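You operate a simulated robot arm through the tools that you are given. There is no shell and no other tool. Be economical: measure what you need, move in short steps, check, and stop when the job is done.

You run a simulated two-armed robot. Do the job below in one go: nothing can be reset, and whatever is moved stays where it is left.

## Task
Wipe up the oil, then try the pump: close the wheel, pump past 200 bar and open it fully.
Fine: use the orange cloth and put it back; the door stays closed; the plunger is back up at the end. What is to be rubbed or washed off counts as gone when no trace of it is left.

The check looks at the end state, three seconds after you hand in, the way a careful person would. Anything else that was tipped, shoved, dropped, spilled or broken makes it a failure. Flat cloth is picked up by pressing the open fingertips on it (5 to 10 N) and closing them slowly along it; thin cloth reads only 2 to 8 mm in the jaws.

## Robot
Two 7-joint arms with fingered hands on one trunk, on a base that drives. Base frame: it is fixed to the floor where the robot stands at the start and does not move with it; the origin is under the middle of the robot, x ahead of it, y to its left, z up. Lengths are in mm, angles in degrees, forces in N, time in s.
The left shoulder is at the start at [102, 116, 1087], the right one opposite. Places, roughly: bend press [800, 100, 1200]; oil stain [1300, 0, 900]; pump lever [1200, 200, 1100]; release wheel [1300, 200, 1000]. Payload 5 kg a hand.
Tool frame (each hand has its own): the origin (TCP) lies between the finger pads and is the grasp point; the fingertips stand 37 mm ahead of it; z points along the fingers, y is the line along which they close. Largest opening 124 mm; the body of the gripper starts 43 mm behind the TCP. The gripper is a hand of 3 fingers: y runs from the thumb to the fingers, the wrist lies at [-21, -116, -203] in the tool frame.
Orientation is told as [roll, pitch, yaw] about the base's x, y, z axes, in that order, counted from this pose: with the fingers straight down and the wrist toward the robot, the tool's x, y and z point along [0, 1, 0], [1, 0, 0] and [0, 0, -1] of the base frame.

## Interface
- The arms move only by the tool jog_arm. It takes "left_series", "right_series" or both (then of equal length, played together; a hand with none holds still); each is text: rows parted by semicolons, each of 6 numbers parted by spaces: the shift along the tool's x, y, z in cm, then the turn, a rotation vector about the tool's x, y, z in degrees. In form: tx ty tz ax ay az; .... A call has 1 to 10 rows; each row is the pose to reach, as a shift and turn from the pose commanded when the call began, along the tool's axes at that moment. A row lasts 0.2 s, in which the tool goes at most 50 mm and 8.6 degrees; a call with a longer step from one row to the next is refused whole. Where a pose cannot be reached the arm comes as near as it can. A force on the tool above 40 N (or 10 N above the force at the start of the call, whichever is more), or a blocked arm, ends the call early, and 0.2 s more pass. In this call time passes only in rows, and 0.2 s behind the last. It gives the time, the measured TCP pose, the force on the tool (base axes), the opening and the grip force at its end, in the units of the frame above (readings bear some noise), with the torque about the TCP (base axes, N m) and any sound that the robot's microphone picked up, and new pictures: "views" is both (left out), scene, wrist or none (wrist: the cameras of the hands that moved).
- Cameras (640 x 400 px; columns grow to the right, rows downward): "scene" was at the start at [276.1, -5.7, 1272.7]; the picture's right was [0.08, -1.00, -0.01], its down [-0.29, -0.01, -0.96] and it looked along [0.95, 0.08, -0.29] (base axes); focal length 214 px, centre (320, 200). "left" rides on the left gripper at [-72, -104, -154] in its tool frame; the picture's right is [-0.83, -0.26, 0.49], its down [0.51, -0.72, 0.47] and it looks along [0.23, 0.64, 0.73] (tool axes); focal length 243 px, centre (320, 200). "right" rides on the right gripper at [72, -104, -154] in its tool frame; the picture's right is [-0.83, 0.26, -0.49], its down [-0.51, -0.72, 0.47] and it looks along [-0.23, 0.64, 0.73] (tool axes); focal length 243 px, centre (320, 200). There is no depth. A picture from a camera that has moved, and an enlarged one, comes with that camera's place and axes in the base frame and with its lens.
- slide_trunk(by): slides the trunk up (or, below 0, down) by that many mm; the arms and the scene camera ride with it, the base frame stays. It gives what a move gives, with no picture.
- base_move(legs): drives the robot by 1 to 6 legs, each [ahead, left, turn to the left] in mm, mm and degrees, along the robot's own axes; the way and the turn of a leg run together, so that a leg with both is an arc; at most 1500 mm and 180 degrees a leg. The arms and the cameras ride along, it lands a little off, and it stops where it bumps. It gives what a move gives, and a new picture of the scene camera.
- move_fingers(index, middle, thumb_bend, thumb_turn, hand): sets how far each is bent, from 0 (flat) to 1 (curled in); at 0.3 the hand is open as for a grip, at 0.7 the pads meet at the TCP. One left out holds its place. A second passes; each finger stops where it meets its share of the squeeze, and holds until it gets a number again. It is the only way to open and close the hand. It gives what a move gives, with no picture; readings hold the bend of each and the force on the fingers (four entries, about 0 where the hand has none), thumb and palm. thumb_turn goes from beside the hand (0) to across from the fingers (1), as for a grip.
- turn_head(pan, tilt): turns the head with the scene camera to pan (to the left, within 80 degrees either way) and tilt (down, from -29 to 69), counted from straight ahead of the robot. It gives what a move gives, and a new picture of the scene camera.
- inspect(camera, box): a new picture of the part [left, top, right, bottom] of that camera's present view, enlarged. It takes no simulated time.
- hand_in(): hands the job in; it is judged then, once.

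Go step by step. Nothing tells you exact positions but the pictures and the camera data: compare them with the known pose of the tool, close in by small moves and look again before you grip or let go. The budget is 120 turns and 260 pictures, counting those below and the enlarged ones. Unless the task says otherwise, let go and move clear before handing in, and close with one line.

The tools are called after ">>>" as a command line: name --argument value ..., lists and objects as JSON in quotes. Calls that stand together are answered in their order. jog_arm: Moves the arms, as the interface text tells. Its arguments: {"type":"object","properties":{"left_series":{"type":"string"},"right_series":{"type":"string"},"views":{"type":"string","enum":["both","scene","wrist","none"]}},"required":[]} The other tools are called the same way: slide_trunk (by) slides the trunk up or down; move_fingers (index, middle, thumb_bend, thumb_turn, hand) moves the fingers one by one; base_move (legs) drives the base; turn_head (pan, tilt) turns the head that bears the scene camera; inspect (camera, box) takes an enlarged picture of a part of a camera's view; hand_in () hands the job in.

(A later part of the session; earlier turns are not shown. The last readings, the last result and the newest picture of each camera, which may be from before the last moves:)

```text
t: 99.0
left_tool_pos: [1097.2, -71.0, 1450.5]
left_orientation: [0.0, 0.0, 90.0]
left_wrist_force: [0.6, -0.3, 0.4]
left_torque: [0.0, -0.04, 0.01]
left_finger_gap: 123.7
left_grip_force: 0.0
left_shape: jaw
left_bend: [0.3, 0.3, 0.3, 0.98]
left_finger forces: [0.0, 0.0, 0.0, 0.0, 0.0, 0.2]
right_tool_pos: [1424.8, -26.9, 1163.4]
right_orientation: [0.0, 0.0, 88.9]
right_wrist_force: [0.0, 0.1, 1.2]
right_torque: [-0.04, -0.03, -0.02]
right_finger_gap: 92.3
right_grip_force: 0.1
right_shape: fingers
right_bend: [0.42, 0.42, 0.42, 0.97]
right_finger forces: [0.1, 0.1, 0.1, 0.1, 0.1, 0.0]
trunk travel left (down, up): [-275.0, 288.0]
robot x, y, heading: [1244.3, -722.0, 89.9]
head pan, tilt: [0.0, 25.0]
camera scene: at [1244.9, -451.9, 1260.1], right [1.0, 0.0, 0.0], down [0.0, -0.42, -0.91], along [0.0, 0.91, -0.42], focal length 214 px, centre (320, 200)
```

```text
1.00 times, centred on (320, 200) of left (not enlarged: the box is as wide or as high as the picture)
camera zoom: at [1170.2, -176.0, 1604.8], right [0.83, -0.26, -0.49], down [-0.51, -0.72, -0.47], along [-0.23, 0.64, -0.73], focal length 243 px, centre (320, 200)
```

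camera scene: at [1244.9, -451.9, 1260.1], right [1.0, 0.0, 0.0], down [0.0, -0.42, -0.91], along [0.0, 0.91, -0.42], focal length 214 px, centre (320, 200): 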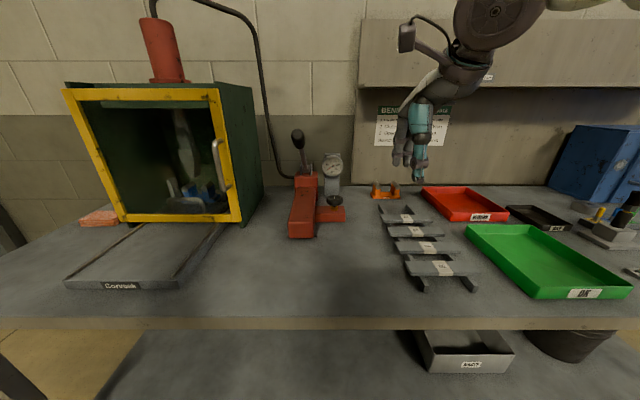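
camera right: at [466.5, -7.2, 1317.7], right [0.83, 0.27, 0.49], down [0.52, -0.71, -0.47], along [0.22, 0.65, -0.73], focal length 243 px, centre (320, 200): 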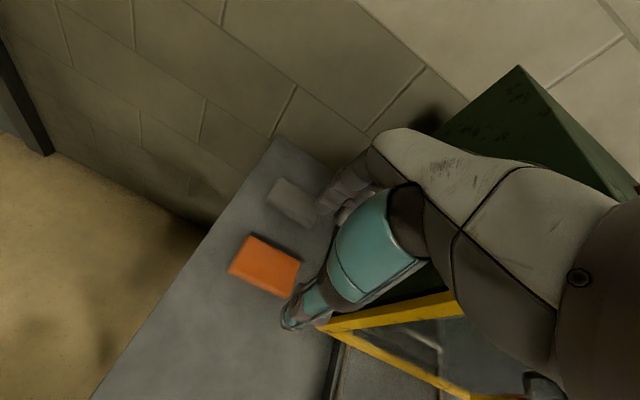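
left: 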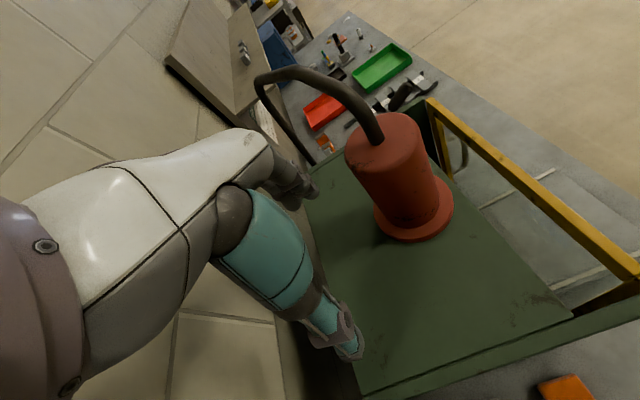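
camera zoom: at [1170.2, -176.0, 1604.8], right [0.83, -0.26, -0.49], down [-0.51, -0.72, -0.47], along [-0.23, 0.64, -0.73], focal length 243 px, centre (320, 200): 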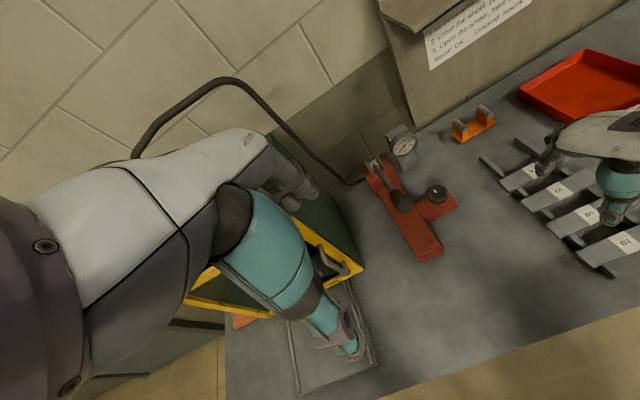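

Wheel centre refined to about [1290, 168, 978]. I'll bring the right hand above it, turned 45° counter‑clockwise so there is room to turn clockwise.

>>> jog_arm --right_series "2.3 3.2 1 0 0 -7.5;4.5 6.5 2 0 0 -15;6.8 9.8 3 0 0 -22.5;9 13 4 0 0 -30;11.3 16.2 5 0 0 -37.5;13.5 19.5 6 0 0 -45;13.5 19.5 9 0 0 -45"

>>> inspect --camera "scene" --box '[260, 90, 420, 250]'

```text
t: 100.6
left_tool_pos: [1099.5, -68.7, 1449.5]
left_orientation: [0.2, 0.2, 89.9]
left_wrist_force: [0.9, 0.9, -0.7]
left_torque: [-0.04, 0.03, 0.01]
left_finger_gap: 123.8
left_grip_force: 0.1
left_shape: jaw
left_bend: [0.3, 0.3, 0.3, 0.98]
left_finger forces: [0.0, 0.0, 0.0, 0.0, 0.0, 0.0]
right_tool_pos: [1302.2, 176.3, 1071.7]
right_orientation: [0.0, 0.0, 133.8]
right_wrist_force: [-0.1, 0.4, -0.6]
right_torque: [-0.03, 0.03, 0.04]
right_finger_gap: 92.3
right_grip_force: 0.1
right_shape: fingers
right_bend: [0.42, 0.42, 0.42, 0.98]
right_finger forces: [0.0, 0.0, 0.1, 0.0, 0.0, 0.0]
right hand out of reach, approached as far as the arm can: row 6, 7
trunk travel left (down, up): [-275.0, 288.0]
robot x, y, heading: [1241.6, -724.8, 90.0]
head pan, tilt: [0.0, 25.0]
camera scene: at [1245.9, -449.5, 1259.5], right [1.0, 0.0, 0.0], down [0.0, -0.43, -0.91], along [0.0, 0.91, -0.43], focal length 214 px, centre (320, 200)
camera right: at [1321.6, 52.7, 1225.6], right [0.42, 0.76, 0.49], down [0.87, -0.17, -0.47], along [-0.28, 0.62, -0.73], focal length 243 px, centre (320, 200)
```

scene: 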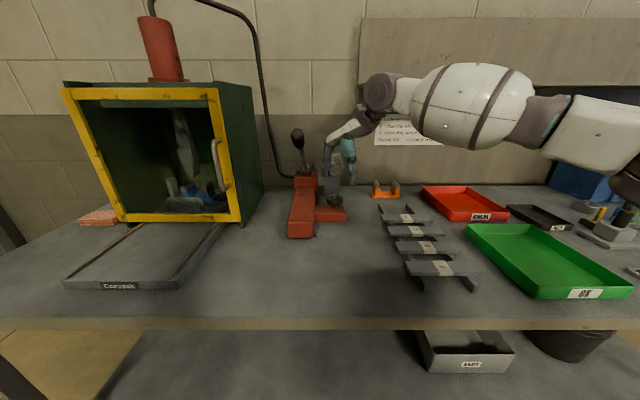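
right: 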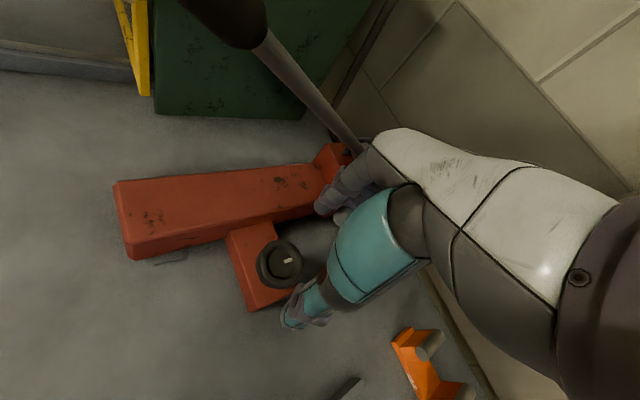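

```text
2.50 times, centred on (340, 170) of scene
camera zoom: at [1245.9, -449.5, 1259.5], right [1.0, 0.0, 0.0], down [0.0, -0.43, -0.91], along [0.0, 0.91, -0.43], focal length 536 px, centre (270, 275)
```

zoom: 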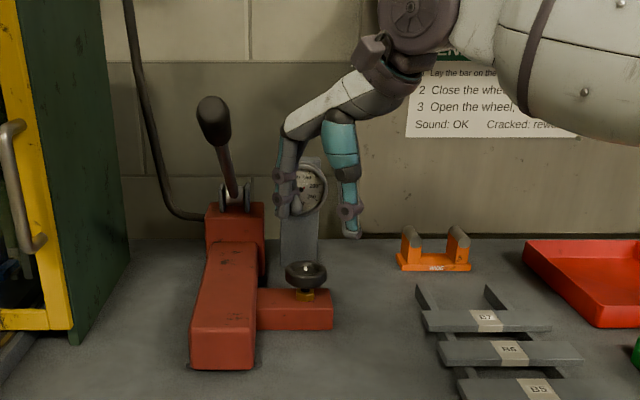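

Slightly out of reach with that wrist angle; the wheel is confirmed at [1290, 169]. I'll pull the hand back and drive the base 100 mm closer.

>>> jog_arm --right_series "2.3 -2.4 -1 0 0 0;4.6 -4.8 -1 0 0 0;7 -7.2 -1 0 0 0" --views "none"

>>> base_move --legs '[[100, 0, 0]]'

```text
t: 101.4
left_tool_pos: [1097.2, -75.9, 1454.5]
left_orientation: [0.0, -0.4, 90.0]
left_wrist_force: [-0.1, 0.5, 0.0]
left_torque: [0.04, -0.03, 0.01]
left_finger_gap: 123.7
left_grip_force: 0.1
left_shape: jaw
left_bend: [0.3, 0.3, 0.3, 0.98]
left_finger forces: [0.1, 0.0, 0.1, 0.0, 0.1, 0.0]
right_tool_pos: [1300.3, 71.9, 1085.6]
right_orientation: [-0.1, -0.1, 133.9]
right_wrist_force: [-0.2, -0.2, 1.0]
right_torque: [0.02, -0.04, -0.01]
right_finger_gap: 92.4
right_grip_force: 0.0
right_shape: fingers
right_bend: [0.42, 0.42, 0.42, 0.98]
right_finger forces: [0.0, 0.1, 0.0, 0.0, 0.1, 0.0]
trunk travel left (down, up): [-275.0, 288.0]
robot x, y, heading: [1242.5, -722.4, 90.0]
head pan, tilt: [0.0, 25.0]
```

```text
t: 102.5
left_tool_pos: [1098.2, 24.8, 1453.6]
left_orientation: [0.1, -0.2, 89.9]
left_wrist_force: [0.0, -0.6, -0.1]
left_torque: [-0.01, 0.03, -0.01]
left_finger_gap: 124.0
left_grip_force: 0.1
left_shape: jaw
left_bend: [0.3, 0.3, 0.3, 0.98]
left_finger forces: [0.1, 0.1, 0.1, 0.0, 0.0, 0.0]
right_tool_pos: [1301.3, 171.2, 1087.0]
right_orientation: [-0.1, -0.2, 133.7]
right_wrist_force: [-0.5, -0.5, 1.0]
right_torque: [0.02, 0.02, 0.0]
right_finger_gap: 92.3
right_grip_force: 0.1
right_shape: fingers
right_bend: [0.42, 0.42, 0.42, 0.98]
right_finger forces: [0.1, 0.0, 0.1, 0.0, 0.1, 0.0]
trunk travel left (down, up): [-275.0, 288.0]
robot x, y, heading: [1242.3, -622.1, 89.9]
head pan, tilt: [0.0, 25.0]
camera scene: at [1245.1, -355.4, 1261.0], right [1.0, 0.0, 0.0], down [0.0, -0.42, -0.91], along [0.0, 0.91, -0.42], focal length 214 px, centre (320, 200)
```

scene: 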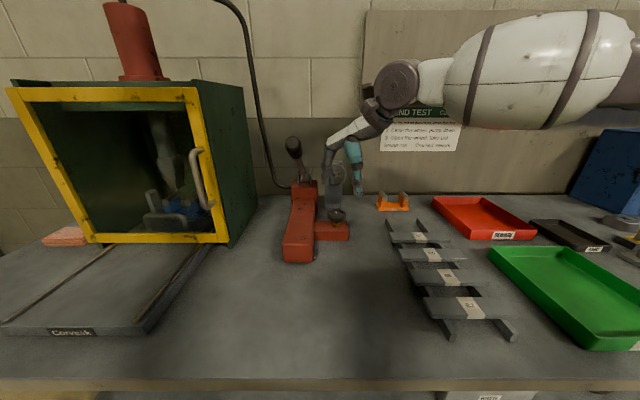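

In range now. Centring over the wheel and lowering partway to check alignment.

>>> jog_arm --right_series "0.5 0.3 2 0 0 0;0.9 0.6 4 0 0 0;0.9 0.6 6 0 0 0;0.9 0.6 7 0 0 0" --views "wrist"

>>> inspect --camera "scene" --box '[280, 130, 400, 250]'

>>> inspect --camera "right" --box '[180, 150, 420, 350]'

```text
t: 103.5
left_tool_pos: [1098.9, 27.0, 1452.5]
left_orientation: [0.1, -0.2, 89.9]
left_wrist_force: [0.1, -0.3, -0.1]
left_torque: [0.0, -0.01, 0.02]
left_finger_gap: 124.0
left_grip_force: 0.0
left_shape: jaw
left_bend: [0.3, 0.3, 0.3, 0.98]
left_finger forces: [0.1, 0.0, 0.1, 0.0, 0.0, 0.1]
right_tool_pos: [1289.8, 171.0, 1016.6]
right_orientation: [0.0, -0.2, 133.9]
right_wrist_force: [0.4, -0.3, -0.1]
right_torque: [0.04, 0.03, 0.01]
right_finger_gap: 92.4
right_grip_force: 0.1
right_shape: fingers
right_bend: [0.42, 0.42, 0.42, 0.98]
right_finger forces: [0.0, 0.0, 0.0, 0.1, 0.0, 0.1]
trunk travel left (down, up): [-275.0, 288.0]
robot x, y, heading: [1249.8, -620.9, 90.0]
head pan, tilt: [0.0, 25.0]
camera right: at [1309.3, 45.9, 1169.5], right [0.42, 0.76, 0.49], down [0.86, -0.17, -0.47], along [-0.28, 0.62, -0.73], focal length 243 px, centre (320, 200)
```

right: 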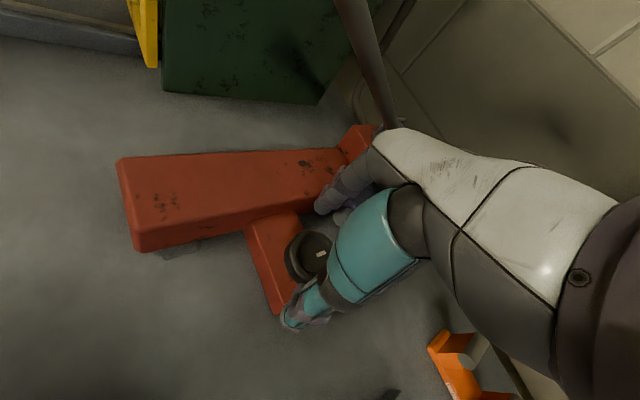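

```text
3.33 times, centred on (340, 190) of scene
camera zoom: at [1245.1, -354.1, 1260.5], right [1.0, 0.0, 0.0], down [0.0, -0.42, -0.91], along [0.0, 0.91, -0.42], focal length 715 px, centre (253, 233)
```

zoom: 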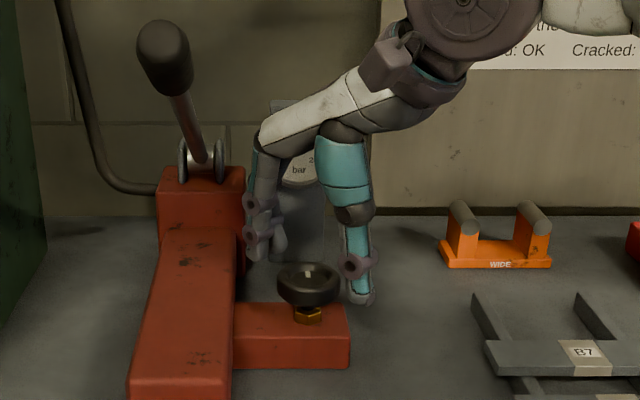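

```text
2.00 times, centred on (300, 250) of right
camera zoom: at [1309.3, 45.9, 1169.5], right [0.42, 0.76, 0.49], down [0.86, -0.17, -0.47], along [-0.28, 0.62, -0.73], focal length 485 px, centre (360, 100)
```

zoom: 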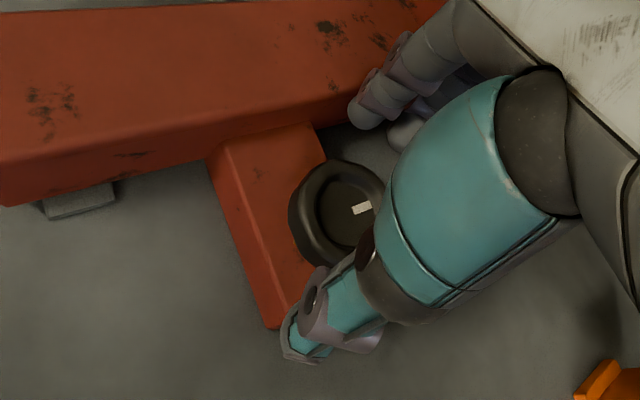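

Nearly centred; a 5 mm correction and lowering so the fingertips straddle the wheel rim.

>>> jog_arm --right_series "0.35 -0.35 0.6 0 0 0;0.35 -0.35 1.2 0 0 0;0.35 -0.35 1.8 0 0 0;0.35 -0.35 2.4 0 0 0" --views "none"

>>> inspect --camera "scene" --box '[280, 130, 400, 250]'

>>> inspect --camera "right" --box '[180, 150, 420, 350]'

```text
t: 104.5
left_tool_pos: [1098.8, 27.1, 1452.6]
left_orientation: [0.0, -0.1, 90.0]
left_wrist_force: [-0.4, 0.1, -0.6]
left_torque: [0.02, -0.01, 0.03]
left_finger_gap: 124.0
left_grip_force: 0.1
left_shape: jaw
left_bend: [0.3, 0.3, 0.3, 0.98]
left_finger forces: [0.0, 0.0, 0.1, 0.0, 0.0, 0.0]
right_tool_pos: [1290.7, 166.3, 991.6]
right_orientation: [-0.1, -0.2, 133.8]
right_wrist_force: [0.1, 0.3, 0.1]
right_torque: [-0.03, -0.02, 0.0]
right_finger_gap: 92.5
right_grip_force: 0.0
right_shape: fingers
right_bend: [0.42, 0.42, 0.42, 0.98]
right_finger forces: [0.1, 0.1, 0.1, 0.1, 0.1, 0.1]
trunk travel left (down, up): [-275.0, 288.0]
robot x, y, heading: [1241.3, -626.0, 90.1]
head pan, tilt: [0.0, 25.0]
```

```text
3.33 times, centred on (340, 190) of scene
camera zoom: at [1245.0, -353.5, 1260.4], right [1.0, 0.0, 0.0], down [0.0, -0.42, -0.91], along [0.0, 0.91, -0.42], focal length 715 px, centre (253, 233)
```

zoom: 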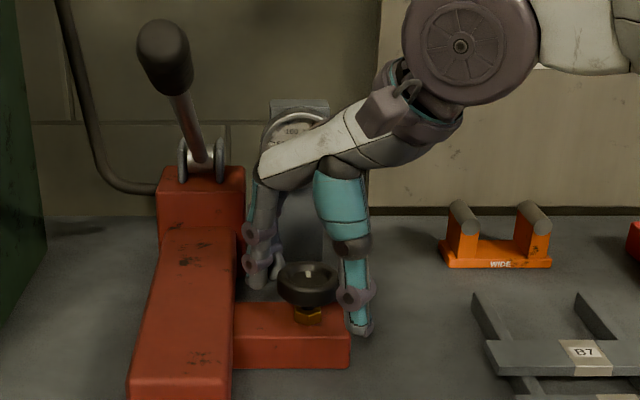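

```text
2.00 times, centred on (300, 250) of right
camera zoom: at [1308.6, 41.3, 1144.3], right [0.42, 0.76, 0.49], down [0.87, -0.17, -0.47], along [-0.28, 0.62, -0.73], focal length 485 px, centre (360, 100)
```

zoom: 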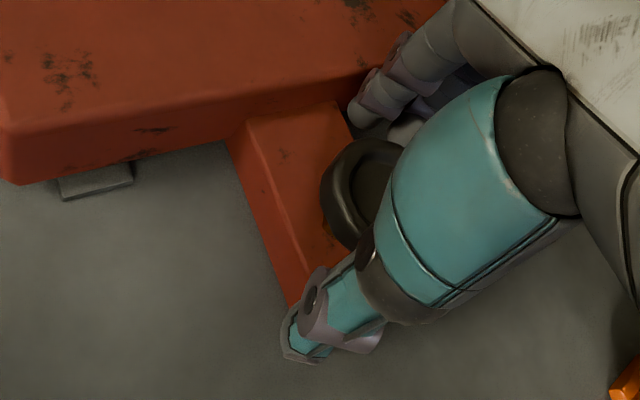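

The wheel sits between thumb and fingers. Closing on it.

>>> move_fingers --hand "right" --index 0.62 --middle 0.62 --thumb_bend 0.62

>>> inspect --camera "scene" --box '[280, 130, 400, 250]'

```text
t: 105.5
left_tool_pos: [1096.4, 27.3, 1450.7]
left_orientation: [0.0, 0.0, 89.9]
left_wrist_force: [-0.3, 0.1, -0.3]
left_torque: [0.0, -0.01, 0.01]
left_finger_gap: 123.9
left_grip_force: 0.2
left_shape: jaw
left_bend: [0.3, 0.3, 0.3, 0.98]
left_finger forces: [0.0, 0.0, 0.1, 0.1, 0.1, 0.0]
right_tool_pos: [1287.2, 167.8, 992.2]
right_orientation: [-0.1, -0.1, 133.8]
right_wrist_force: [-12.8, 13.9, 6.5]
right_torque: [0.63, 0.46, 0.16]
right_finger_gap: 47.6
right_grip_force: 11.7
right_shape: fingers
right_bend: [0.55, 0.54, 0.6, 0.97]
right_finger forces: [8.1, 13.1, 0.0, 0.1, 2.9, 0.0]
trunk travel left (down, up): [-275.0, 288.0]
robot x, y, heading: [1241.2, -623.1, 90.2]
head pan, tilt: [0.0, 25.0]
```

```text
3.33 times, centred on (340, 190) of scene
camera zoom: at [1243.4, -352.4, 1260.2], right [1.0, 0.0, 0.0], down [0.0, -0.42, -0.91], along [0.0, 0.91, -0.42], focal length 715 px, centre (253, 233)
```

zoom: 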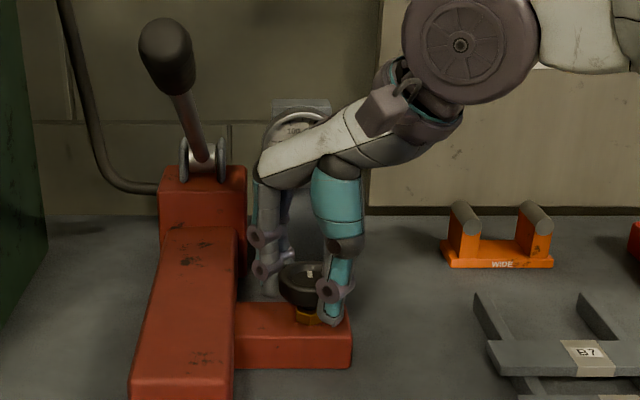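

Gripped but off-centre (fingers press harder than the thumb). Shifting 3 mm toward the finger side and re-squeezing.

>>> jog_arm --right_series "0 0.3 0 0 0 0" --views "none"

>>> move_fingers --hand "right" --index 0.64 --middle 0.64 --thumb_bend 0.7

```text
t: 105.9
left_tool_pos: [1097.4, 26.1, 1453.4]
left_orientation: [0.0, 0.0, 90.0]
left_wrist_force: [-0.5, -0.5, 0.4]
left_torque: [-0.01, 0.01, 0.0]
left_finger_gap: 123.9
left_grip_force: 0.1
left_shape: jaw
left_bend: [0.3, 0.3, 0.3, 0.98]
left_finger forces: [0.0, 0.1, 0.0, 0.0, 0.1, 0.1]
right_tool_pos: [1287.2, 168.1, 990.9]
right_orientation: [-0.1, -0.2, 133.8]
right_wrist_force: [-9.0, 8.9, 8.5]
right_torque: [0.46, 0.4, 0.11]
right_finger_gap: 47.0
right_grip_force: 11.0
right_shape: fingers
right_bend: [0.55, 0.54, 0.59, 0.97]
right_finger forces: [6.7, 10.5, 0.1, 0.0, 4.4, 0.0]
trunk travel left (down, up): [-275.0, 288.0]
robot x, y, heading: [1244.0, -624.7, 89.9]
head pan, tilt: [0.0, 25.0]
```

```text
t: 106.9
left_tool_pos: [1098.7, 26.9, 1452.4]
left_orientation: [0.0, -0.1, 89.9]
left_wrist_force: [-0.6, -0.8, 0.3]
left_torque: [0.02, 0.02, 0.03]
left_finger_gap: 124.1
left_grip_force: 0.1
left_shape: jaw
left_bend: [0.3, 0.3, 0.3, 0.98]
left_finger forces: [0.0, 0.0, 0.1, 0.0, 0.1, 0.0]
right_tool_pos: [1286.6, 168.5, 990.5]
right_orientation: [-0.1, 0.0, 133.8]
right_wrist_force: [-6.3, 6.4, 5.6]
right_torque: [0.39, 0.23, 0.07]
right_finger_gap: 45.9
right_grip_force: 15.5
right_shape: fingers
right_bend: [0.55, 0.55, 0.62, 0.97]
right_finger forces: [8.2, 11.9, 0.1, 0.0, 10.8, 0.0]
trunk travel left (down, up): [-275.0, 288.0]
robot x, y, heading: [1244.1, -620.8, 89.9]
head pan, tilt: [0.0, 25.0]
```

Balanced grip (15 N). Turning clockwise (closing direction) by 60° while watching the torque.

>>> jog_arm --right_series "0 0 0 0 0 8;0 0 0 0 0 16;0 0 0 0 0 24;0 0 0 0 0 32;0 0 0 0 0 40;0 0 0 0 0 48;0 0 0 0 0 56" --views "wrist"

>>> inspect --camera "scene" --box '[280, 130, 400, 250]'

```text
t: 108.5
left_tool_pos: [1101.2, 24.4, 1453.5]
left_orientation: [0.1, -0.2, 89.9]
left_wrist_force: [0.4, 0.2, 0.2]
left_torque: [0.0, -0.04, -0.02]
left_finger_gap: 123.8
left_grip_force: 0.1
left_shape: jaw
left_bend: [0.3, 0.3, 0.3, 0.98]
left_finger forces: [0.0, 0.0, 0.0, 0.0, 0.0, 0.0]
right_tool_pos: [1290.5, 165.7, 990.3]
right_orientation: [-0.1, -0.1, 78.1]
right_wrist_force: [6.9, -13.8, -17.7]
right_torque: [12.99, 1.74, 7.37]
right_finger_gap: 47.4
right_grip_force: 22.2
right_shape: fingers
right_bend: [0.48, 0.54, 0.66, 0.93]
right_finger forces: [21.3, 11.2, 0.1, 0.0, 11.6, 0.0]
trunk travel left (down, up): [-275.0, 288.0]
robot x, y, heading: [1242.7, -623.7, 89.9]
head pan, tilt: [0.0, 25.0]
camera right: at [1196.6, 79.4, 1142.9], right [0.87, 0.08, 0.49], down [0.35, -0.81, -0.47], along [0.36, 0.58, -0.73], focal length 243 px, centre (320, 200)
```

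right: 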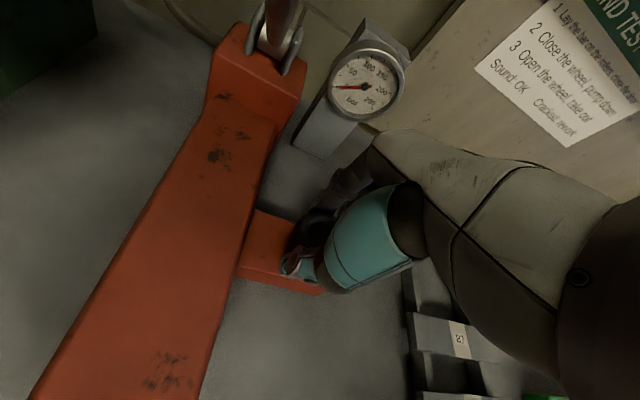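

```text
3.33 times, centred on (340, 190) of scene
camera zoom: at [1247.2, -355.7, 1260.6], right [1.0, 0.0, 0.0], down [0.0, -0.42, -0.91], along [0.0, 0.91, -0.42], focal length 715 px, centre (253, 233)
```

zoom: 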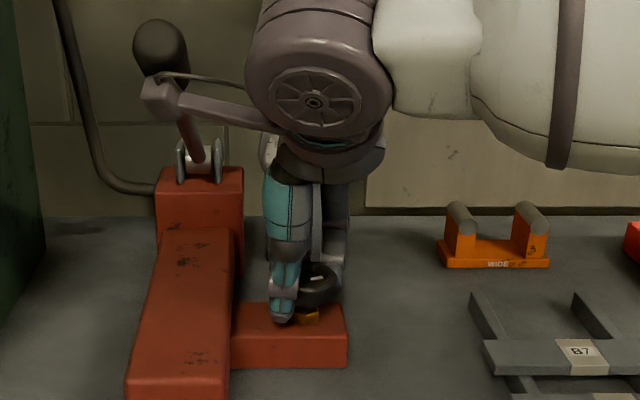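

The wheel turned, but the torque jump suggests the wrist bracket is touching the lever. I'll open the fingers and swing the hand back.

>>> move_fingers --hand "right" --index 0.42 --middle 0.42 --thumb_bend 0.45

>>> jog_arm --right_series "0 0 0 0 0 -8;0 0 0 0 0 -16" --views "wrist"

>>> inspect --camera "scene" --box '[260, 100, 400, 240]'

```text
t: 109.1
left_tool_pos: [1099.3, 25.4, 1451.8]
left_orientation: [0.0, 0.0, 89.8]
left_wrist_force: [-0.2, 0.2, -1.1]
left_torque: [0.02, 0.0, -0.02]
left_finger_gap: 124.0
left_grip_force: 0.1
left_shape: jaw
left_bend: [0.3, 0.3, 0.3, 0.98]
left_finger forces: [0.1, 0.0, 0.0, 0.1, 0.1, 0.0]
right_tool_pos: [1289.9, 165.7, 987.4]
right_orientation: [-0.4, 0.2, 77.9]
right_wrist_force: [4.9, -11.1, -4.4]
right_torque: [2.64, 0.39, 1.72]
right_finger_gap: 87.3
right_grip_force: 0.1
right_shape: fingers
right_bend: [0.42, 0.42, 0.45, 0.97]
right_finger forces: [0.1, 0.0, 0.0, 0.0, 0.0, 0.0]
trunk travel left (down, up): [-275.0, 288.0]
robot x, y, heading: [1243.6, -625.4, 89.9]
head pan, tilt: [0.0, 25.0]
stopped (right hand): the force on the tool passed its limit at 41 N (the readings are from after the stop); the commanded pose is now the measured one
```

```text
t: 109.7
left_tool_pos: [1099.8, 26.0, 1453.0]
left_orientation: [0.2, -0.1, 89.9]
left_wrist_force: [-0.3, 0.2, 0.7]
left_torque: [0.01, 0.01, -0.02]
left_finger_gap: 124.0
left_grip_force: 0.0
left_shape: jaw
left_bend: [0.3, 0.3, 0.3, 0.98]
left_finger forces: [0.1, 0.0, 0.1, 0.0, 0.2, 0.1]
right_tool_pos: [1290.3, 164.9, 988.5]
right_orientation: [-0.2, 0.2, 94.0]
right_wrist_force: [-0.5, 0.4, 0.3]
right_torque: [0.0, 0.03, 0.04]
right_finger_gap: 87.2
right_grip_force: 0.0
right_shape: fingers
right_bend: [0.42, 0.42, 0.45, 0.97]
right_finger forces: [0.1, 0.0, 0.0, 0.0, 0.0, 0.0]
trunk travel left (down, up): [-275.0, 288.0]
robot x, y, heading: [1241.2, -624.6, 90.1]
head pan, tilt: [0.0, 25.0]
camera right: at [1224.2, 57.9, 1142.1], right [0.81, 0.32, 0.49], down [0.56, -0.69, -0.47], along [0.19, 0.65, -0.73], focal length 243 px, centre (320, 200)
```

right: 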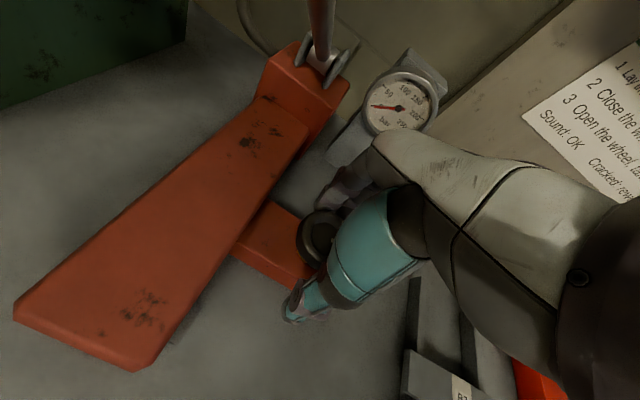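

```text
2.86 times, centred on (330, 170) of scene
camera zoom: at [1246.0, -354.7, 1260.6], right [1.0, 0.0, 0.0], down [0.0, -0.42, -0.91], along [0.0, 0.91, -0.42], focal length 613 px, centre (291, 286)
```

zoom: 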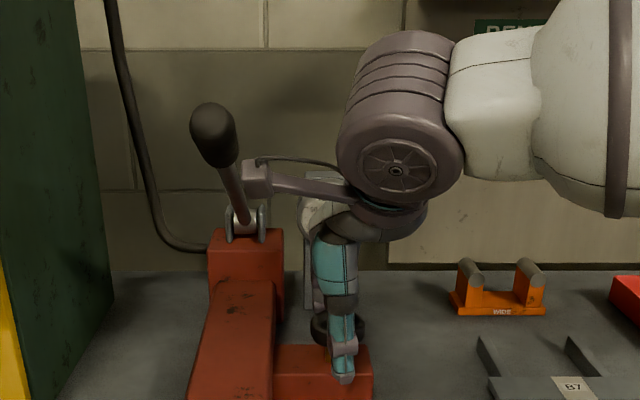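

Free again, no contact. I'll keep the yaw above ~95°: turning the open hand back to about 160° for the next stroke.

>>> jog_arm --right_series "0 0 0 0 0 -8;0 0 0 0 0 -16;0 0 0 0 0 -24;0 0 0 0 0 -32;0 0 0 0 0 -40;0 0 0 0 0 -48;0 0 0 0 0 -56;0 0 0 0 0 -64" --views "wrist"

>>> inspect --camera "scene" --box '[290, 160, 390, 240]'

```text
t: 111.5
left_tool_pos: [1099.1, 27.2, 1451.5]
left_orientation: [0.0, 0.0, 90.0]
left_wrist_force: [0.3, 0.4, 0.2]
left_torque: [-0.01, 0.0, -0.02]
left_finger_gap: 124.3
left_grip_force: 0.0
left_shape: jaw
left_bend: [0.3, 0.3, 0.3, 0.98]
left_finger forces: [0.0, 0.1, 0.1, 0.1, 0.1, 0.0]
right_tool_pos: [1290.5, 165.7, 986.5]
right_orientation: [0.3, 0.3, 158.0]
right_wrist_force: [0.4, 1.2, -0.4]
right_torque: [-0.01, 0.0, 0.01]
right_finger_gap: 87.8
right_grip_force: 0.0
right_shape: fingers
right_bend: [0.42, 0.42, 0.45, 0.97]
right_finger forces: [0.0, 0.0, 0.0, 0.1, 0.1, 0.1]
trunk travel left (down, up): [-275.0, 288.0]
robot x, y, heading: [1241.5, -624.4, 90.1]
head pan, tilt: [0.0, 25.0]
camera right: at [1358.4, 62.0, 1140.9], right [0.07, 0.87, 0.49], down [0.86, 0.2, -0.47], along [-0.51, 0.45, -0.74], focal length 243 px, centre (320, 200)
```

right: 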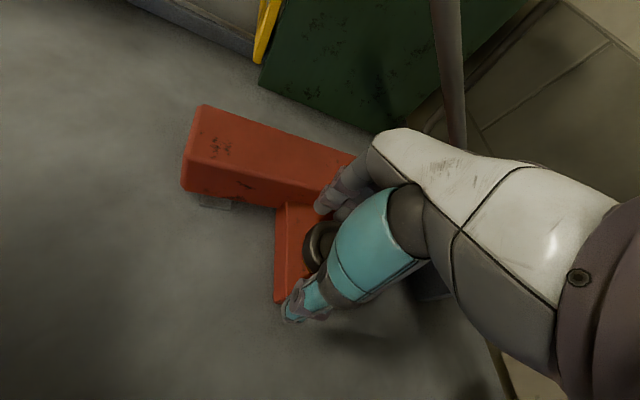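

```text
5.00 times, centred on (340, 200) of scene
camera zoom: at [1245.6, -353.3, 1260.2], right [1.0, 0.0, 0.0], down [0.0, -0.42, -0.91], along [0.0, 0.91, -0.42], focal length 1072 px, centre (220, 200)
```

zoom: 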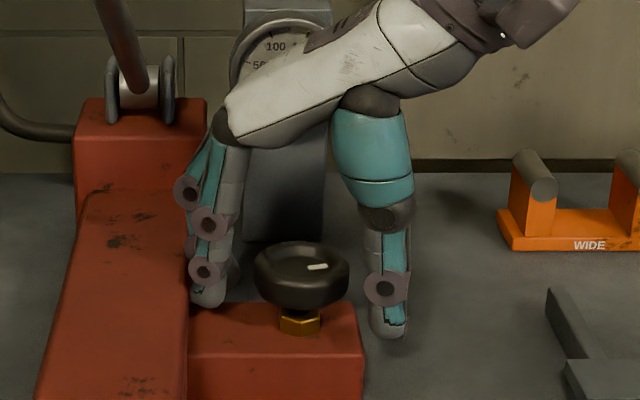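

The mark on the wheel shows it followed by about 60° clockwise. Regripping for the next stroke.

>>> move_fingers --hand "right" --index 0.64 --middle 0.64 --thumb_bend 0.7

>>> jog_arm --right_series "0 0 0 0 0 8;0 0 0 0 0 16;0 0 0 0 0 24;0 0 0 0 0 32;0 0 0 0 0 40;0 0 0 0 0 48;0 0 0 0 0 56;0 0 0 0 0 62" --views "none"

>>> inspect --camera "scene" --box '[290, 160, 390, 240]'

```text
t: 112.5
left_tool_pos: [1097.2, 26.7, 1451.2]
left_orientation: [0.0, -0.1, 89.9]
left_wrist_force: [0.3, -0.6, -0.2]
left_torque: [-0.03, -0.05, 0.01]
left_finger_gap: 123.9
left_grip_force: 0.1
left_shape: jaw
left_bend: [0.3, 0.3, 0.3, 0.98]
left_finger forces: [0.0, 0.1, 0.0, 0.0, 0.0, 0.1]
right_tool_pos: [1288.4, 166.6, 987.6]
right_orientation: [0.0, 0.3, 158.0]
right_wrist_force: [-8.7, 7.5, 1.7]
right_torque: [0.19, 0.29, 0.13]
right_finger_gap: 44.0
right_grip_force: 15.1
right_shape: fingers
right_bend: [0.56, 0.56, 0.62, 0.97]
right_finger forces: [8.1, 10.7, 0.0, 0.1, 11.2, 0.1]
trunk travel left (down, up): [-275.0, 288.0]
robot x, y, heading: [1241.3, -623.7, 90.2]
head pan, tilt: [0.0, 25.0]
```

```text
t: 114.3
left_tool_pos: [1096.4, 28.3, 1450.5]
left_orientation: [-0.2, 0.1, 90.0]
left_wrist_force: [0.7, -0.4, 0.1]
left_torque: [0.01, 0.0, 0.0]
left_finger_gap: 123.7
left_grip_force: 0.1
left_shape: jaw
left_bend: [0.3, 0.3, 0.3, 0.98]
left_finger forces: [0.0, 0.0, 0.0, 0.0, 0.0, 0.0]
right_tool_pos: [1287.4, 169.6, 986.1]
right_orientation: [-0.2, 0.3, 95.8]
right_wrist_force: [-22.8, 17.7, -1.8]
right_torque: [0.62, 0.72, 0.28]
right_finger_gap: 44.3
right_grip_force: 18.8
right_shape: fingers
right_bend: [0.52, 0.55, 0.65, 0.94]
right_finger forces: [16.6, 10.1, 0.1, 0.1, 10.5, 0.1]
trunk travel left (down, up): [-275.0, 288.0]
robot x, y, heading: [1243.1, -623.0, 89.9]
head pan, tilt: [0.0, 25.0]
```

```text
5.00 times, centred on (340, 200) of scene
camera zoom: at [1242.6, -351.4, 1259.8], right [1.0, 0.0, 0.0], down [0.0, -0.42, -0.91], along [0.0, 0.91, -0.42], focal length 1072 px, centre (220, 200)
```

zoom: 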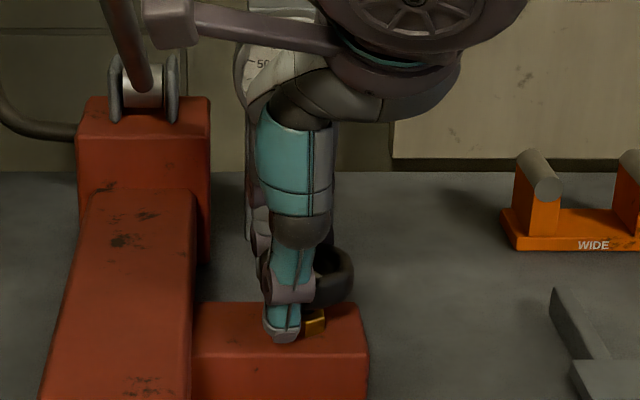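

Opening and rotating back to see how far the wheel moved.

>>> move_fingers --hand "right" --index 0.42 --middle 0.42 --thumb_bend 0.45

>>> jog_arm --right_series "0 0 0 0 0 -8;0 0 0 0 0 -16;0 0 0 0 0 -24;0 0 0 0 0 -32;0 0 0 0 0 -40;0 0 0 0 0 -48;0 0 0 0 0 -56;0 0 0 0 0 -64;0 0 0 0 0 -71" --views "none"

>>> inspect --camera "scene" --box '[290, 160, 390, 240]'

```text
t: 115.3
left_tool_pos: [1099.3, 25.5, 1451.9]
left_orientation: [0.0, 0.0, 89.9]
left_wrist_force: [0.2, 0.4, -0.1]
left_torque: [0.01, 0.03, -0.01]
left_finger_gap: 123.8
left_grip_force: 0.1
left_shape: jaw
left_bend: [0.3, 0.3, 0.3, 0.98]
left_finger forces: [0.0, 0.1, 0.1, 0.0, 0.0, 0.1]
right_tool_pos: [1290.0, 166.3, 987.4]
right_orientation: [-0.2, 0.1, 95.9]
right_wrist_force: [0.1, 0.0, 0.8]
right_torque: [0.01, -0.01, 0.0]
right_finger_gap: 87.4
right_grip_force: 0.0
right_shape: fingers
right_bend: [0.42, 0.42, 0.45, 0.97]
right_finger forces: [0.0, 0.0, 0.0, 0.0, 0.1, 0.1]
trunk travel left (down, up): [-275.0, 288.0]
robot x, y, heading: [1245.3, -622.0, 90.1]
head pan, tilt: [0.0, 25.0]
```

```text
t: 117.3
left_tool_pos: [1099.1, 27.3, 1452.0]
left_orientation: [-0.1, -0.1, 89.9]
left_wrist_force: [-0.4, 0.4, 0.1]
left_torque: [-0.02, -0.03, -0.04]
left_finger_gap: 123.7
left_grip_force: 0.0
left_shape: jaw
left_bend: [0.3, 0.3, 0.3, 0.98]
left_finger forces: [0.1, 0.0, 0.0, 0.0, 0.1, 0.0]
right_tool_pos: [1289.7, 166.5, 988.6]
right_orientation: [0.1, 0.2, 167.0]
right_wrist_force: [0.3, 0.5, 2.4]
right_torque: [0.08, 0.1, -0.1]
right_finger_gap: 87.3
right_grip_force: 1.3
right_shape: fingers
right_bend: [0.42, 0.42, 0.45, 0.97]
right_finger forces: [0.1, 2.1, 0.0, 0.0, 0.0, 0.1]
trunk travel left (down, up): [-275.0, 288.0]
robot x, y, heading: [1242.7, -622.1, 90.0]
head pan, tilt: [0.0, 25.0]
```

```text
5.00 times, centred on (340, 200) of scene
camera zoom: at [1245.7, -353.7, 1260.3], right [1.0, 0.0, 0.0], down [0.0, -0.42, -0.91], along [0.0, 0.91, -0.42], focal length 1072 px, centre (220, 200)
```

zoom: 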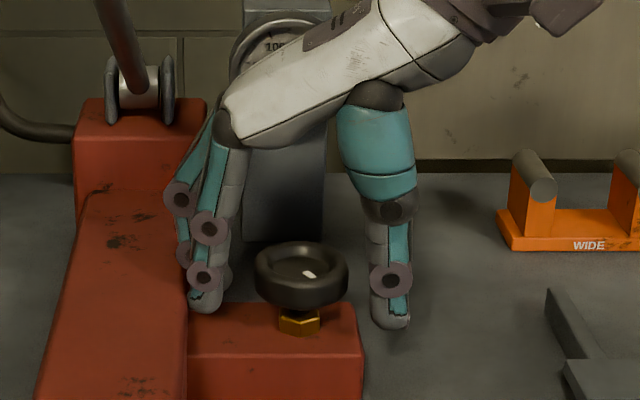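

The wheel turned another ~70° with no end stop yet. Another stroke.

>>> jog_arm --right_series "0 0 0 0 0 5" --views "none"

>>> move_fingers --hand "right" --index 0.64 --middle 0.64 --thumb_bend 0.7

>>> jog_arm --right_series "0 0 0 0 0 8;0 0 0 0 0 16;0 0 0 0 0 24;0 0 0 0 0 32;0 0 0 0 0 40;0 0 0 0 0 48;0 0 0 0 0 56;0 0 0 0 0 65" --views "none"

>>> move_fingers --hand "right" --index 0.42 --middle 0.42 --thumb_bend 0.45

>>> jog_arm --right_series "0 0 0 0 0 -8;0 0 0 0 0 -16;0 0 0 0 0 -24;0 0 0 0 0 -32;0 0 0 0 0 -40;0 0 0 0 0 -48;0 0 0 0 0 -56;0 0 0 0 0 -64" --views "none"

>>> inspect --camera "scene" --box '[290, 160, 390, 240]'

```text
t: 117.7
left_tool_pos: [1098.2, 25.3, 1452.2]
left_orientation: [0.1, -0.1, 90.0]
left_wrist_force: [0.9, 0.1, -0.6]
left_torque: [-0.02, -0.01, 0.01]
left_finger_gap: 123.9
left_grip_force: 0.1
left_shape: jaw
left_bend: [0.3, 0.3, 0.3, 0.98]
left_finger forces: [0.0, 0.1, 0.1, 0.1, 0.0, 0.0]
right_tool_pos: [1289.7, 165.4, 988.1]
right_orientation: [0.2, 0.2, 161.9]
right_wrist_force: [0.6, -0.6, -0.2]
right_torque: [-0.01, 0.01, -0.02]
right_finger_gap: 86.8
right_grip_force: 0.3
right_shape: fingers
right_bend: [0.42, 0.42, 0.45, 0.97]
right_finger forces: [0.7, 0.0, 0.0, 0.1, 0.0, 0.0]
trunk travel left (down, up): [-275.0, 288.0]
robot x, y, heading: [1246.0, -627.8, 90.1]
head pan, tilt: [0.0, 25.0]
```

```text
t: 118.7
left_tool_pos: [1097.7, 25.9, 1452.4]
left_orientation: [0.0, 0.1, 89.9]
left_wrist_force: [-0.4, 0.1, 0.3]
left_torque: [0.0, -0.02, 0.02]
left_finger_gap: 123.8
left_grip_force: 0.1
left_shape: jaw
left_bend: [0.3, 0.3, 0.3, 0.98]
left_finger forces: [0.0, 0.0, 0.0, 0.0, 0.1, 0.1]
right_tool_pos: [1287.5, 166.1, 987.4]
right_orientation: [0.2, 0.2, 161.9]
right_wrist_force: [-6.8, 4.4, 0.0]
right_torque: [0.2, 0.22, 0.1]
right_finger_gap: 42.9
right_grip_force: 13.7
right_shape: fingers
right_bend: [0.57, 0.56, 0.62, 0.97]
right_finger forces: [6.7, 10.3, 0.1, 0.0, 10.6, 0.1]
trunk travel left (down, up): [-275.0, 288.0]
robot x, y, heading: [1247.8, -621.9, 90.3]
head pan, tilt: [0.0, 25.0]
```

```text
refused: row 8 steps farther than a row can; nothing moved
```

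```text
t: 119.7
left_tool_pos: [1099.2, 26.9, 1452.8]
left_orientation: [0.0, -0.1, 89.9]
left_wrist_force: [0.9, -0.1, -0.7]
left_torque: [-0.02, -0.01, 0.01]
left_finger_gap: 124.0
left_grip_force: 0.0
left_shape: jaw
left_bend: [0.3, 0.3, 0.3, 0.98]
left_finger forces: [0.0, 0.1, 0.0, 0.0, 0.0, 0.0]
right_tool_pos: [1290.1, 166.4, 988.0]
right_orientation: [0.2, 0.4, 162.0]
right_wrist_force: [0.4, 0.1, 0.4]
right_torque: [0.0, -0.03, -0.02]
right_finger_gap: 87.2
right_grip_force: 0.1
right_shape: fingers
right_bend: [0.42, 0.42, 0.45, 0.97]
right_finger forces: [0.0, 0.0, 0.0, 0.0, 0.0, 0.0]
trunk travel left (down, up): [-275.0, 288.0]
robot x, y, heading: [1242.3, -624.0, 90.1]
head pan, tilt: [0.0, 25.0]
```

```text
t: 121.5
left_tool_pos: [1096.7, 27.9, 1450.5]
left_orientation: [-0.1, 0.0, 89.9]
left_wrist_force: [-0.2, -0.1, -0.6]
left_torque: [-0.01, -0.05, 0.01]
left_finger_gap: 124.0
left_grip_force: 0.0
left_shape: jaw
left_bend: [0.3, 0.3, 0.3, 0.98]
left_finger forces: [0.0, 0.0, 0.0, 0.1, 0.1, 0.1]
right_tool_pos: [1390.0, 180.6, 971.1]
right_orientation: [0.4, 0.1, -140.0]
right_wrist_force: [-0.4, 0.1, -0.1]
right_torque: [0.03, -0.05, 0.02]
right_finger_gap: 87.6
right_grip_force: 0.2
right_shape: fingers
right_bend: [0.42, 0.42, 0.45, 0.97]
right_finger forces: [0.0, 0.0, 0.0, 0.1, 0.0, 0.0]
right hand out of reach, approached as far as the arm can: row 5, 6, 7, 8
trunk travel left (down, up): [-275.0, 288.0]
robot x, y, heading: [1245.3, -625.1, 89.9]
head pan, tilt: [0.0, 25.0]
```

```text
5.00 times, centred on (340, 200) of scene
camera zoom: at [1244.1, -352.6, 1260.1], right [1.0, 0.0, 0.0], down [0.0, -0.42, -0.91], along [0.0, 0.91, -0.42], focal length 1072 px, centre (220, 200)
```

zoom: 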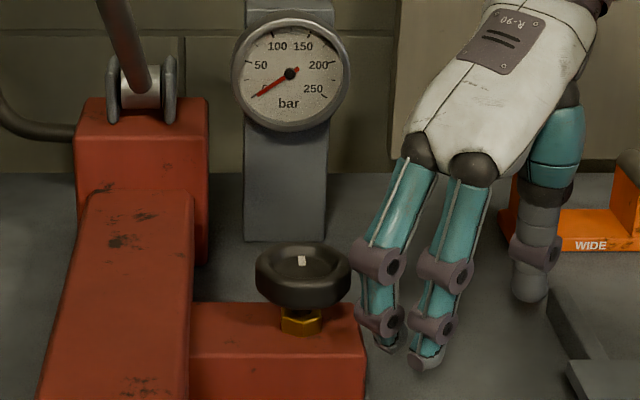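

A step in my sequence was refused and the later turn swung the hand too far, dragging the wheel back to its starting mark; nothing else seems touched. I'll raise the hand straight up first.

>>> jog_arm --right_series "0 0 -4 0 0 0;0 0 -8 0 0 0"

```text
t: 122.1
left_tool_pos: [1097.9, 27.6, 1451.7]
left_orientation: [0.0, -0.1, 89.9]
left_wrist_force: [-0.7, -0.5, 0.3]
left_torque: [0.01, 0.02, 0.01]
left_finger_gap: 124.1
left_grip_force: 0.0
left_shape: jaw
left_bend: [0.3, 0.3, 0.3, 0.98]
left_finger forces: [0.0, 0.0, 0.1, 0.1, 0.0, 0.0]
right_tool_pos: [1409.1, 183.4, 1021.7]
right_orientation: [0.3, 0.0, -139.9]
right_wrist_force: [-0.4, -0.4, 0.0]
right_torque: [-0.02, 0.0, 0.0]
right_finger_gap: 88.0
right_grip_force: 0.1
right_shape: fingers
right_bend: [0.42, 0.42, 0.45, 0.97]
right_finger forces: [0.0, 0.1, 0.1, 0.1, 0.0, 0.1]
right hand out of reach, approached as far as the arm can: row 1, 2
trunk travel left (down, up): [-275.0, 288.0]
robot x, y, heading: [1241.5, -623.9, 90.2]
head pan, tilt: [0.0, 25.0]
camera scene: at [1244.9, -354.0, 1260.3], right [1.0, 0.0, 0.0], down [0.0, -0.42, -0.91], along [0.0, 0.91, -0.42], focal length 214 px, centre (320, 200)
camera right: at [1534.1, 196.3, 1176.4], right [-0.74, 0.47, 0.49], down [0.23, 0.85, -0.47], along [-0.64, -0.24, -0.73], focal length 243 px, centre (320, 200)
```

scene: 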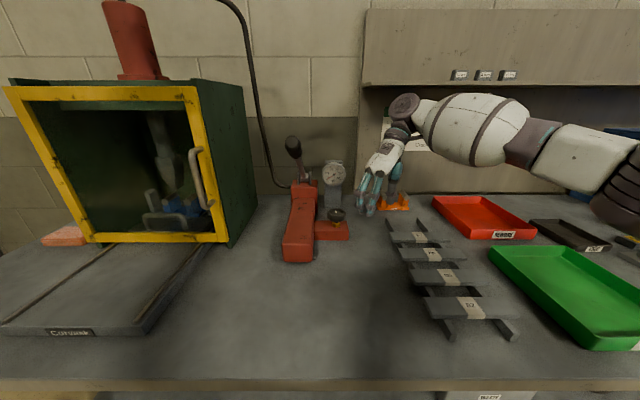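
right: 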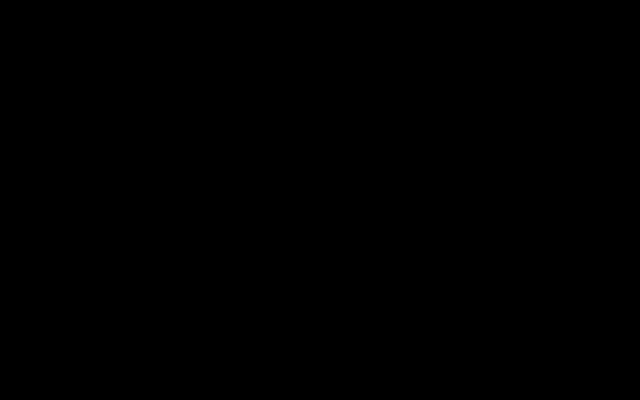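

Swinging back toward yaw ≈160° while staying high and pulling slightly toward me.

>>> jog_arm --right_series "2.5 1.5 -1 0 0 8;5 3 -2 0 0 16;7.5 4.5 -3 0 0 24;7.5 4.5 -3 0 0 32;7.5 4.5 -3 0 0 40;7.5 4.5 -3 0 0 48;7.5 4.5 -3 0 0 56;7.5 4.5 -3 0 0 64"

```text
t: 123.9
left_tool_pos: [1099.0, 25.5, 1452.5]
left_orientation: [0.1, -0.1, 89.9]
left_wrist_force: [0.1, -0.6, -1.2]
left_torque: [0.02, 0.01, 0.02]
left_finger_gap: 124.2
left_grip_force: 0.1
left_shape: jaw
left_bend: [0.3, 0.3, 0.3, 0.98]
left_finger forces: [0.1, 0.0, 0.0, 0.1, 0.1, 0.0]
right_tool_pos: [1424.3, 95.9, 1055.2]
right_orientation: [0.1, 0.2, 156.1]
right_wrist_force: [0.4, 0.5, 0.8]
right_torque: [0.01, 0.0, 0.0]
right_finger_gap: 87.9
right_grip_force: 0.0
right_shape: fingers
right_bend: [0.42, 0.42, 0.45, 0.97]
right_finger forces: [0.0, 0.0, 0.0, 0.1, 0.0, 0.0]
trunk travel left (down, up): [-275.0, 288.0]
robot x, y, heading: [1243.6, -623.9, 89.9]
head pan, tilt: [0.0, 25.0]
camera scene: at [1245.3, -354.9, 1260.6], right [1.0, 0.0, 0.0], down [0.0, -0.42, -0.91], along [0.0, 0.91, -0.42], focal length 214 px, centre (320, 200)
camera right: at [1489.1, -11.3, 1208.7], right [0.1, 0.87, 0.49], down [0.87, 0.17, -0.47], along [-0.49, 0.47, -0.73], focal length 243 px, centre (320, 200)
```

scene: 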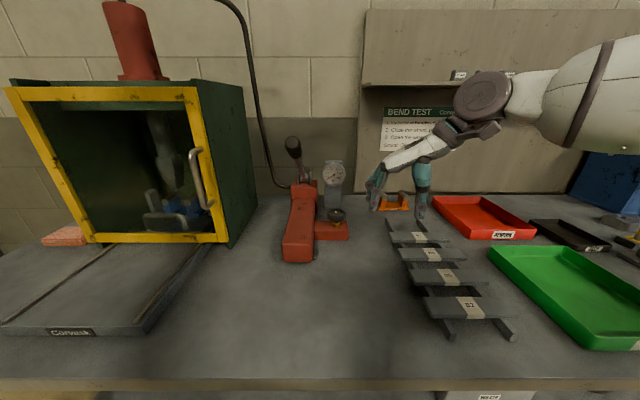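
right: 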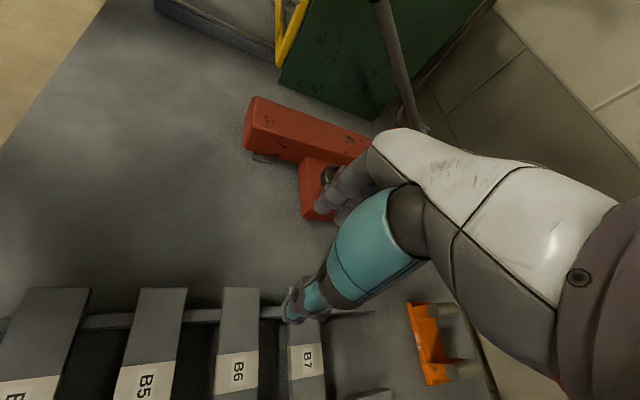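

Everything else is still in place. Moving back above the wheel and down.

>>> jog_arm --right_series "-0.2 4 0 0 0 0;-0.5 8 0 0 0 0;-0.8 12 0 0 0 0;-0.95 15.1 0 0 0 0;-0.95 15.1 0 0 0 0;-0.95 15.1 2.5 0 0 0;-0.95 15.1 5 0 0 0;-0.95 15.1 6.6 0 0 0" --views "none"

>>> inspect --camera "scene" --box '[290, 160, 390, 240]'

```text
t: 125.7
left_tool_pos: [1098.6, 26.3, 1453.2]
left_orientation: [0.0, -0.1, 89.9]
left_wrist_force: [1.2, 0.2, -0.6]
left_torque: [0.01, -0.01, 0.02]
left_finger_gap: 123.9
left_grip_force: 0.0
left_shape: jaw
left_bend: [0.3, 0.3, 0.3, 0.98]
left_finger forces: [0.0, 0.1, 0.0, 0.1, 0.0, 0.0]
right_tool_pos: [1289.3, 164.3, 986.3]
right_orientation: [0.1, 0.2, 156.0]
right_wrist_force: [0.3, 0.1, 0.7]
right_torque: [0.01, 0.0, 0.03]
right_finger_gap: 87.5
right_grip_force: 0.1
right_shape: fingers
right_bend: [0.42, 0.42, 0.45, 0.97]
right_finger forces: [0.0, 0.0, 0.1, 0.0, 0.0, 0.0]
trunk travel left (down, up): [-275.0, 288.0]
robot x, y, heading: [1242.3, -620.8, 90.1]
head pan, tilt: [0.0, 25.0]
```

```text
5.00 times, centred on (340, 200) of scene
camera zoom: at [1245.8, -354.1, 1260.4], right [1.0, 0.0, 0.0], down [0.0, -0.42, -0.91], along [0.0, 0.91, -0.42], focal length 1072 px, centre (220, 200)
```

zoom: 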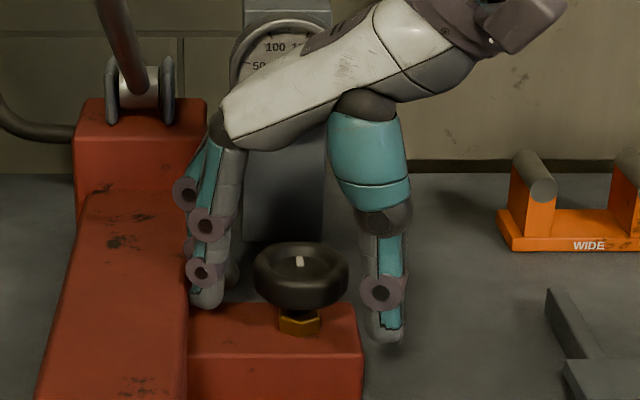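

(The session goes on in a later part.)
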